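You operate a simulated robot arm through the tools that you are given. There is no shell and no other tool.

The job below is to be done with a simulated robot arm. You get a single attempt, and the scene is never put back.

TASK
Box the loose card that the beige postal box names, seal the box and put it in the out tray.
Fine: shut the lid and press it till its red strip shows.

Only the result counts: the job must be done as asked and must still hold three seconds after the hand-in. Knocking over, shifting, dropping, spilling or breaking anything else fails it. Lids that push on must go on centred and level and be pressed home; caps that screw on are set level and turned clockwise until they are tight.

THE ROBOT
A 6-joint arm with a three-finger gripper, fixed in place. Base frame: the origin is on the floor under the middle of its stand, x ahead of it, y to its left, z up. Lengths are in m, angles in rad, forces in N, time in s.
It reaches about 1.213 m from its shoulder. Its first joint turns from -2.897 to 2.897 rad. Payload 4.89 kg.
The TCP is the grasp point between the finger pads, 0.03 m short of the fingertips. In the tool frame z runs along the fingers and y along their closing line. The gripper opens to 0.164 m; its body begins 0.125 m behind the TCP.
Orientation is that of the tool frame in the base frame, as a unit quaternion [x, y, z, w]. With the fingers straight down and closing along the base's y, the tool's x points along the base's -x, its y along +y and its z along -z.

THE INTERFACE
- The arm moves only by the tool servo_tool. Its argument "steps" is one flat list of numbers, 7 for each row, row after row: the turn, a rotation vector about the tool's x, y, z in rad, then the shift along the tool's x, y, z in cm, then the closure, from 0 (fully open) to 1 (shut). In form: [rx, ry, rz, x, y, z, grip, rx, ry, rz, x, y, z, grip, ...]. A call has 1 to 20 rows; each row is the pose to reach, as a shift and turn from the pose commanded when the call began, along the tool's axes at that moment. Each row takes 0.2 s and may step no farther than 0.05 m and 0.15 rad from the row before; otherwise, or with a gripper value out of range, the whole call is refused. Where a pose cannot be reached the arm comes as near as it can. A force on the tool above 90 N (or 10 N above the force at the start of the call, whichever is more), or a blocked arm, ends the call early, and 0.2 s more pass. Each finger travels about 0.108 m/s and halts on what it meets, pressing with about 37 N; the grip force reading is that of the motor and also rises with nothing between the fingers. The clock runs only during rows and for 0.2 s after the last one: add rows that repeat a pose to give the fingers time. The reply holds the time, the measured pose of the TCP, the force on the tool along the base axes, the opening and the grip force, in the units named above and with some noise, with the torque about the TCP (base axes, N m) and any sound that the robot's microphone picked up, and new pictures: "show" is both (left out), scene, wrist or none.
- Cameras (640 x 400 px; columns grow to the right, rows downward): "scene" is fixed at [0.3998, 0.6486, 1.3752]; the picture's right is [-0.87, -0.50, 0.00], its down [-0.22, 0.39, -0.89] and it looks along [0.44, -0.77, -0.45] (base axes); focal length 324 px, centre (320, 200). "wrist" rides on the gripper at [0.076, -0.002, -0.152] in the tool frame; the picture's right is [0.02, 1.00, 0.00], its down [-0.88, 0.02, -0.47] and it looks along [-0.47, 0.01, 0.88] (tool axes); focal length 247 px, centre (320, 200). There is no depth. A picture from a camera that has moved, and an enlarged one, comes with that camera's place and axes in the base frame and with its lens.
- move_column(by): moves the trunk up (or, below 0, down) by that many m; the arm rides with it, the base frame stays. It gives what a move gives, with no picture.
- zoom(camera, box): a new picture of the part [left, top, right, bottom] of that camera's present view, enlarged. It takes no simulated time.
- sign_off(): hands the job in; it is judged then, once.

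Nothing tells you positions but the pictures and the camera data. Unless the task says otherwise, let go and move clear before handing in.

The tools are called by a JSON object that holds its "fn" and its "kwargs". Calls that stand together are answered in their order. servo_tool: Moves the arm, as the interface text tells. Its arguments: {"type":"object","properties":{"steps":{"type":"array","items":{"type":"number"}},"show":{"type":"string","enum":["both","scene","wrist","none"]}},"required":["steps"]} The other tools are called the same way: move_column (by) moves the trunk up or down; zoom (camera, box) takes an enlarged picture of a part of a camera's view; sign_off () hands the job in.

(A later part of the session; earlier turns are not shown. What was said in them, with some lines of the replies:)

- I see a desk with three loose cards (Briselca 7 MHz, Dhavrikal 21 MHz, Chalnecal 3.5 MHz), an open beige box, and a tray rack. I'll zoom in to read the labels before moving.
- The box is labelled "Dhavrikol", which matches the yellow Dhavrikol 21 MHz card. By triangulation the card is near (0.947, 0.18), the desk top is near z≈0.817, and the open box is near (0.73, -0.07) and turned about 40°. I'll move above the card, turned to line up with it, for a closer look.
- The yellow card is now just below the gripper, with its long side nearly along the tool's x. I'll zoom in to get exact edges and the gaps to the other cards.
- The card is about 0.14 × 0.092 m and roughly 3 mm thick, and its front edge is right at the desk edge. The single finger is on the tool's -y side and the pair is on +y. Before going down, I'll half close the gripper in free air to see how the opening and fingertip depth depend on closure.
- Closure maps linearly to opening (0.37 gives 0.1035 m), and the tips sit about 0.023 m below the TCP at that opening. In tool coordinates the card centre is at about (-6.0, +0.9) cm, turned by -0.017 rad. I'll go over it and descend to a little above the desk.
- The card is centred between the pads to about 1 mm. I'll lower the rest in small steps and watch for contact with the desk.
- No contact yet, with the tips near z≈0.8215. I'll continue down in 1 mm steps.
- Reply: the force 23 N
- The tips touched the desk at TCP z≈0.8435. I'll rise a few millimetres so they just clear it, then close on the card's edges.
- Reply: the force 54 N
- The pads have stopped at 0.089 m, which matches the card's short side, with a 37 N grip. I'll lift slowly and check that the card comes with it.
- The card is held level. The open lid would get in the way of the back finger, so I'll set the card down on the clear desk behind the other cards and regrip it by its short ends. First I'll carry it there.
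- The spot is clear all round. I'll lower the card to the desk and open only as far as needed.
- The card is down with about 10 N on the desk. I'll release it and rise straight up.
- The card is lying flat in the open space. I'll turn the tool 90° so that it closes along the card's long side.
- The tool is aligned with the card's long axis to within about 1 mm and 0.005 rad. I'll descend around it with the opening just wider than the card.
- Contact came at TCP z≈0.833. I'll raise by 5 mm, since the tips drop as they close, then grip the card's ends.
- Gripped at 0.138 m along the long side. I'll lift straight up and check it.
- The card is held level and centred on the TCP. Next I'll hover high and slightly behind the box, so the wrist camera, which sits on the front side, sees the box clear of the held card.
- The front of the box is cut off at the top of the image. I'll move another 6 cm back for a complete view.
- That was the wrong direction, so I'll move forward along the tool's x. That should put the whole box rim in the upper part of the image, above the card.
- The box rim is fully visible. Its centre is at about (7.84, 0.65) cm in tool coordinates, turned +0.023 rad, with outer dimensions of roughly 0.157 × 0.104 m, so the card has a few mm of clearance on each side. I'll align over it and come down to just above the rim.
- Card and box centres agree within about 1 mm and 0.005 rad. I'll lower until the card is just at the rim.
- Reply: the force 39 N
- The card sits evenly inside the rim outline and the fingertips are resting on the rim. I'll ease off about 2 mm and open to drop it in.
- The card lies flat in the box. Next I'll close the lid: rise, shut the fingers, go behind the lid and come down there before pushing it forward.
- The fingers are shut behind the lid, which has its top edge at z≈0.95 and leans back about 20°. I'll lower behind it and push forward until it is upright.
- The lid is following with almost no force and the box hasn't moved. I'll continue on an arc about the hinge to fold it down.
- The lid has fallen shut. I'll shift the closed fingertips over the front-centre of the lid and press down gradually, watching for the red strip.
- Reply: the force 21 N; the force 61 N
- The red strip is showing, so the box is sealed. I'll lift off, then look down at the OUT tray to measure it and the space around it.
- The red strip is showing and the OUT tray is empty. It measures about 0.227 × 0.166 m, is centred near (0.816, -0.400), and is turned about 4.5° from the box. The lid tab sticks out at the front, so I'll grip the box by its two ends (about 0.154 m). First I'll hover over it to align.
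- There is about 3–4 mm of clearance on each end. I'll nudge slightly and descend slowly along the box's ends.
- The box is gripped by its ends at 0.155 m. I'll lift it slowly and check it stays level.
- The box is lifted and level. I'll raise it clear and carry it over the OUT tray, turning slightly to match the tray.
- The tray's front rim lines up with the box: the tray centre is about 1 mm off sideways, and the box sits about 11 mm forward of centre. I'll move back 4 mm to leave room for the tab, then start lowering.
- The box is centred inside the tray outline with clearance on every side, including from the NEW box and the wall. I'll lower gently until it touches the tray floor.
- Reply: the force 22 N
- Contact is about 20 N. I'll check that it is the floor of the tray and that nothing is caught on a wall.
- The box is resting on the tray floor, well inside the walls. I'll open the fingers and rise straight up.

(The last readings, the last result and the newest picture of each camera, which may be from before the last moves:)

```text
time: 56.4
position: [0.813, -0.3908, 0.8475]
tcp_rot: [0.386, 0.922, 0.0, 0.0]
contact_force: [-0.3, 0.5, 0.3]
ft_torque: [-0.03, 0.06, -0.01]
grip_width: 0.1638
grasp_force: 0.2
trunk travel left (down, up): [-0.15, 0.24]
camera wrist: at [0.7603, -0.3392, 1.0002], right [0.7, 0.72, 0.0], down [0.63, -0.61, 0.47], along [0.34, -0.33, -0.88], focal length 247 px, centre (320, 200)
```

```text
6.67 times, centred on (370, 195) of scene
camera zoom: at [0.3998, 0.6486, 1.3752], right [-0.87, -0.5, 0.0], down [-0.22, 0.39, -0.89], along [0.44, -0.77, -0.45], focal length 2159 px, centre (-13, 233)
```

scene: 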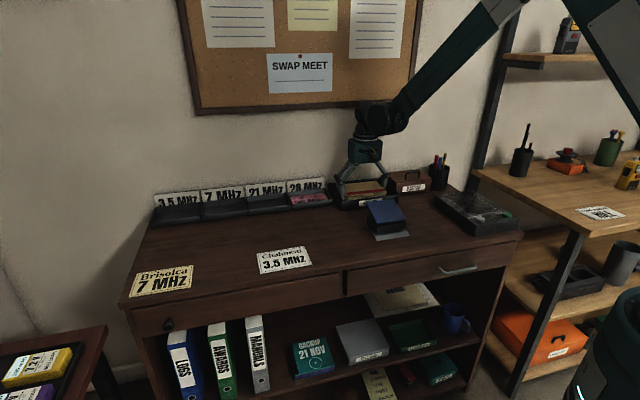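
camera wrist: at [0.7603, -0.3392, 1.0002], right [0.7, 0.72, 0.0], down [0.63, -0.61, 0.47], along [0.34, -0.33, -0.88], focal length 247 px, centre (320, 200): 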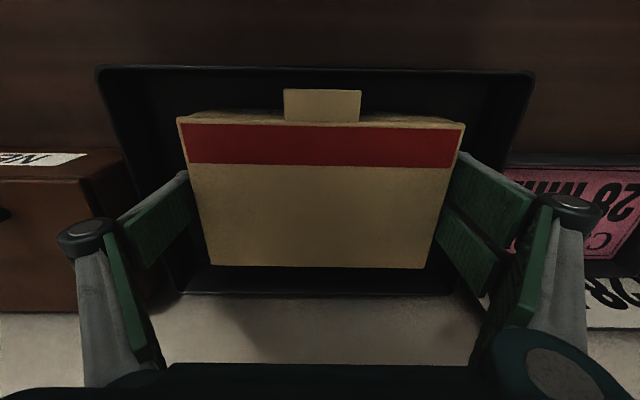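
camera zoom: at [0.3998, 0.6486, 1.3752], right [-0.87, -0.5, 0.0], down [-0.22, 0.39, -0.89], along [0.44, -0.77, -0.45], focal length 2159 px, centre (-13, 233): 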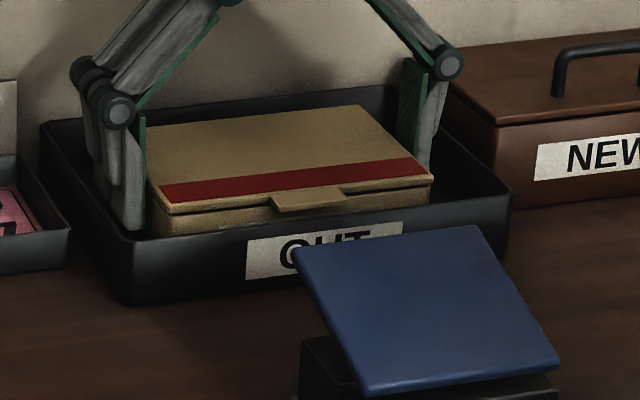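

The fingers are open and clear of both ends. I'll lift straight up and back away toward the robot.

{"fn": "servo_tool", "kwargs": {"steps": [0, 0, 0, 0, 0, -1, 0, 0, 0, 0, 0, 0, -2.5, 0, 0, 0, 0, 0, 0, -5, 0, 0, 0, 0, 0, 0, -9, 0, 0, 0, 0, 0, 0, -13.5, 0, 0, 0, 0, 0, 0, -18, 0, 0, 0, 0, 4.5, 0, -19, 0, 0, 0, 0, 9, 0, -20, 0, 0, 0, 0, 13.5, 0, -20, 0, 0, 0, 0, 13.5, 0, -20, 0], "show": "both"}}

{"fn": "zoom", "kwargs": {"camera": "scene", "box": [325, 150, 455, 235]}}

{"fn": "zoom", "kwargs": {"camera": "scene", "box": [110, 170, 350, 310]}}

{"fn": "zoom", "kwargs": {"camera": "wrist", "box": [160, 100, 480, 300]}}

```text
time: 58.6
position: [0.7179, -0.2956, 1.0469]
tcp_rot: [0.387, 0.922, -0.001, 0.0]
contact_force: [-1.5, 0.4, 0.8]
ft_torque: [-0.05, -0.1, 0.0]
grip_width: 0.1641
grasp_force: 0.0
trunk travel left (down, up): [-0.15, 0.24]
camera wrist: at [0.6656, -0.243, 1.1999], right [0.7, 0.72, 0.0], down [0.63, -0.61, 0.47], along [0.34, -0.33, -0.88], focal length 247 px, centre (320, 200)
```

scene: 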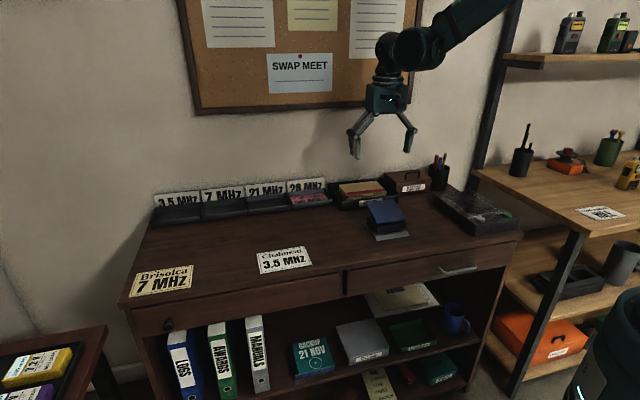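
wrist: 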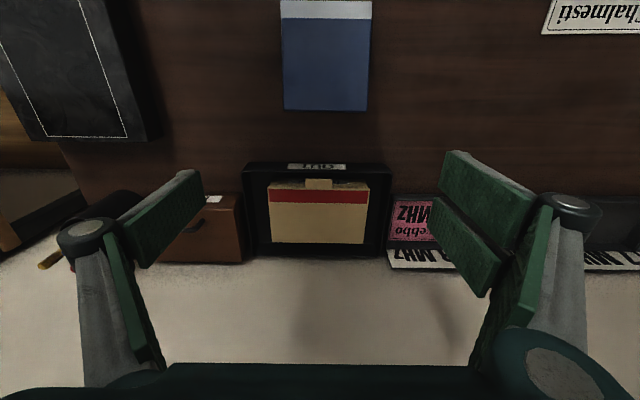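

```text
4.71 times, centred on (390, 192) of scene
camera zoom: at [0.3998, 0.6486, 1.3752], right [-0.87, -0.5, 0.0], down [-0.22, 0.39, -0.89], along [0.44, -0.77, -0.45], focal length 1524 px, centre (-9, 235)
```

zoom: 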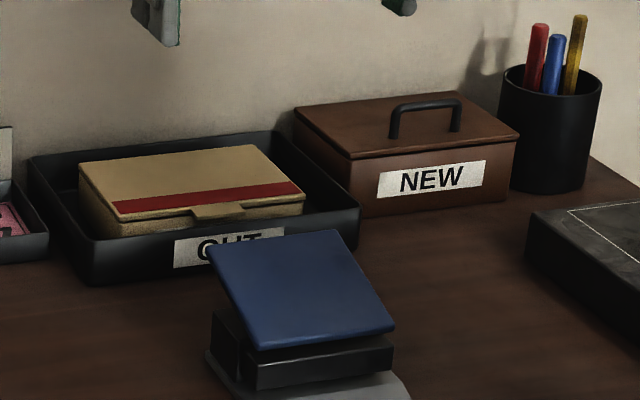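

```text
2.67 times, centred on (230, 240) of scene
camera zoom: at [0.3998, 0.6486, 1.3752], right [-0.87, -0.5, 0.0], down [-0.22, 0.39, -0.89], along [0.44, -0.77, -0.45], focal length 864 px, centre (560, 93)
```

zoom: 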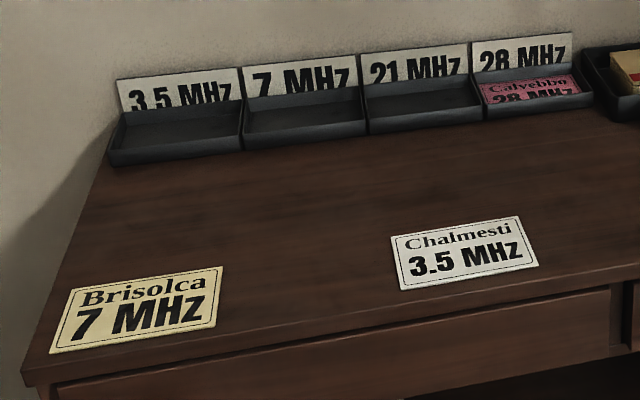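

```text
2.00 times, centred on (320, 200) of wrist
camera zoom: at [0.6656, -0.243, 1.1999], right [0.7, 0.72, 0.0], down [0.63, -0.61, 0.47], along [0.34, -0.33, -0.88], focal length 494 px, centre (320, 200)
```

zoom: 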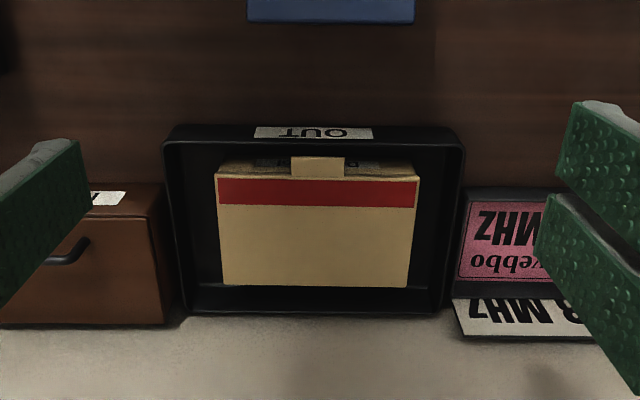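

The sealed Dhavrikol box sits flat in the OUT tray with its red strip showing. Nothing else on the desk has moved and the gripper is clear, so I'm handing the job in.

{"fn": "sign_off", "kwargs": {}}

```text
The job is handed in.
```

The job is handed in. The yellow Dhavrikol 21 MHz card is in the beige box. The lid is shut and pressed until its red strip showed, and the box sits flat in the OUT tray.

In the last camera views, the OUT tray, the other cards and the blue item beside the tray had not moved. The gripper was open and well clear. I have not seen the judged result.
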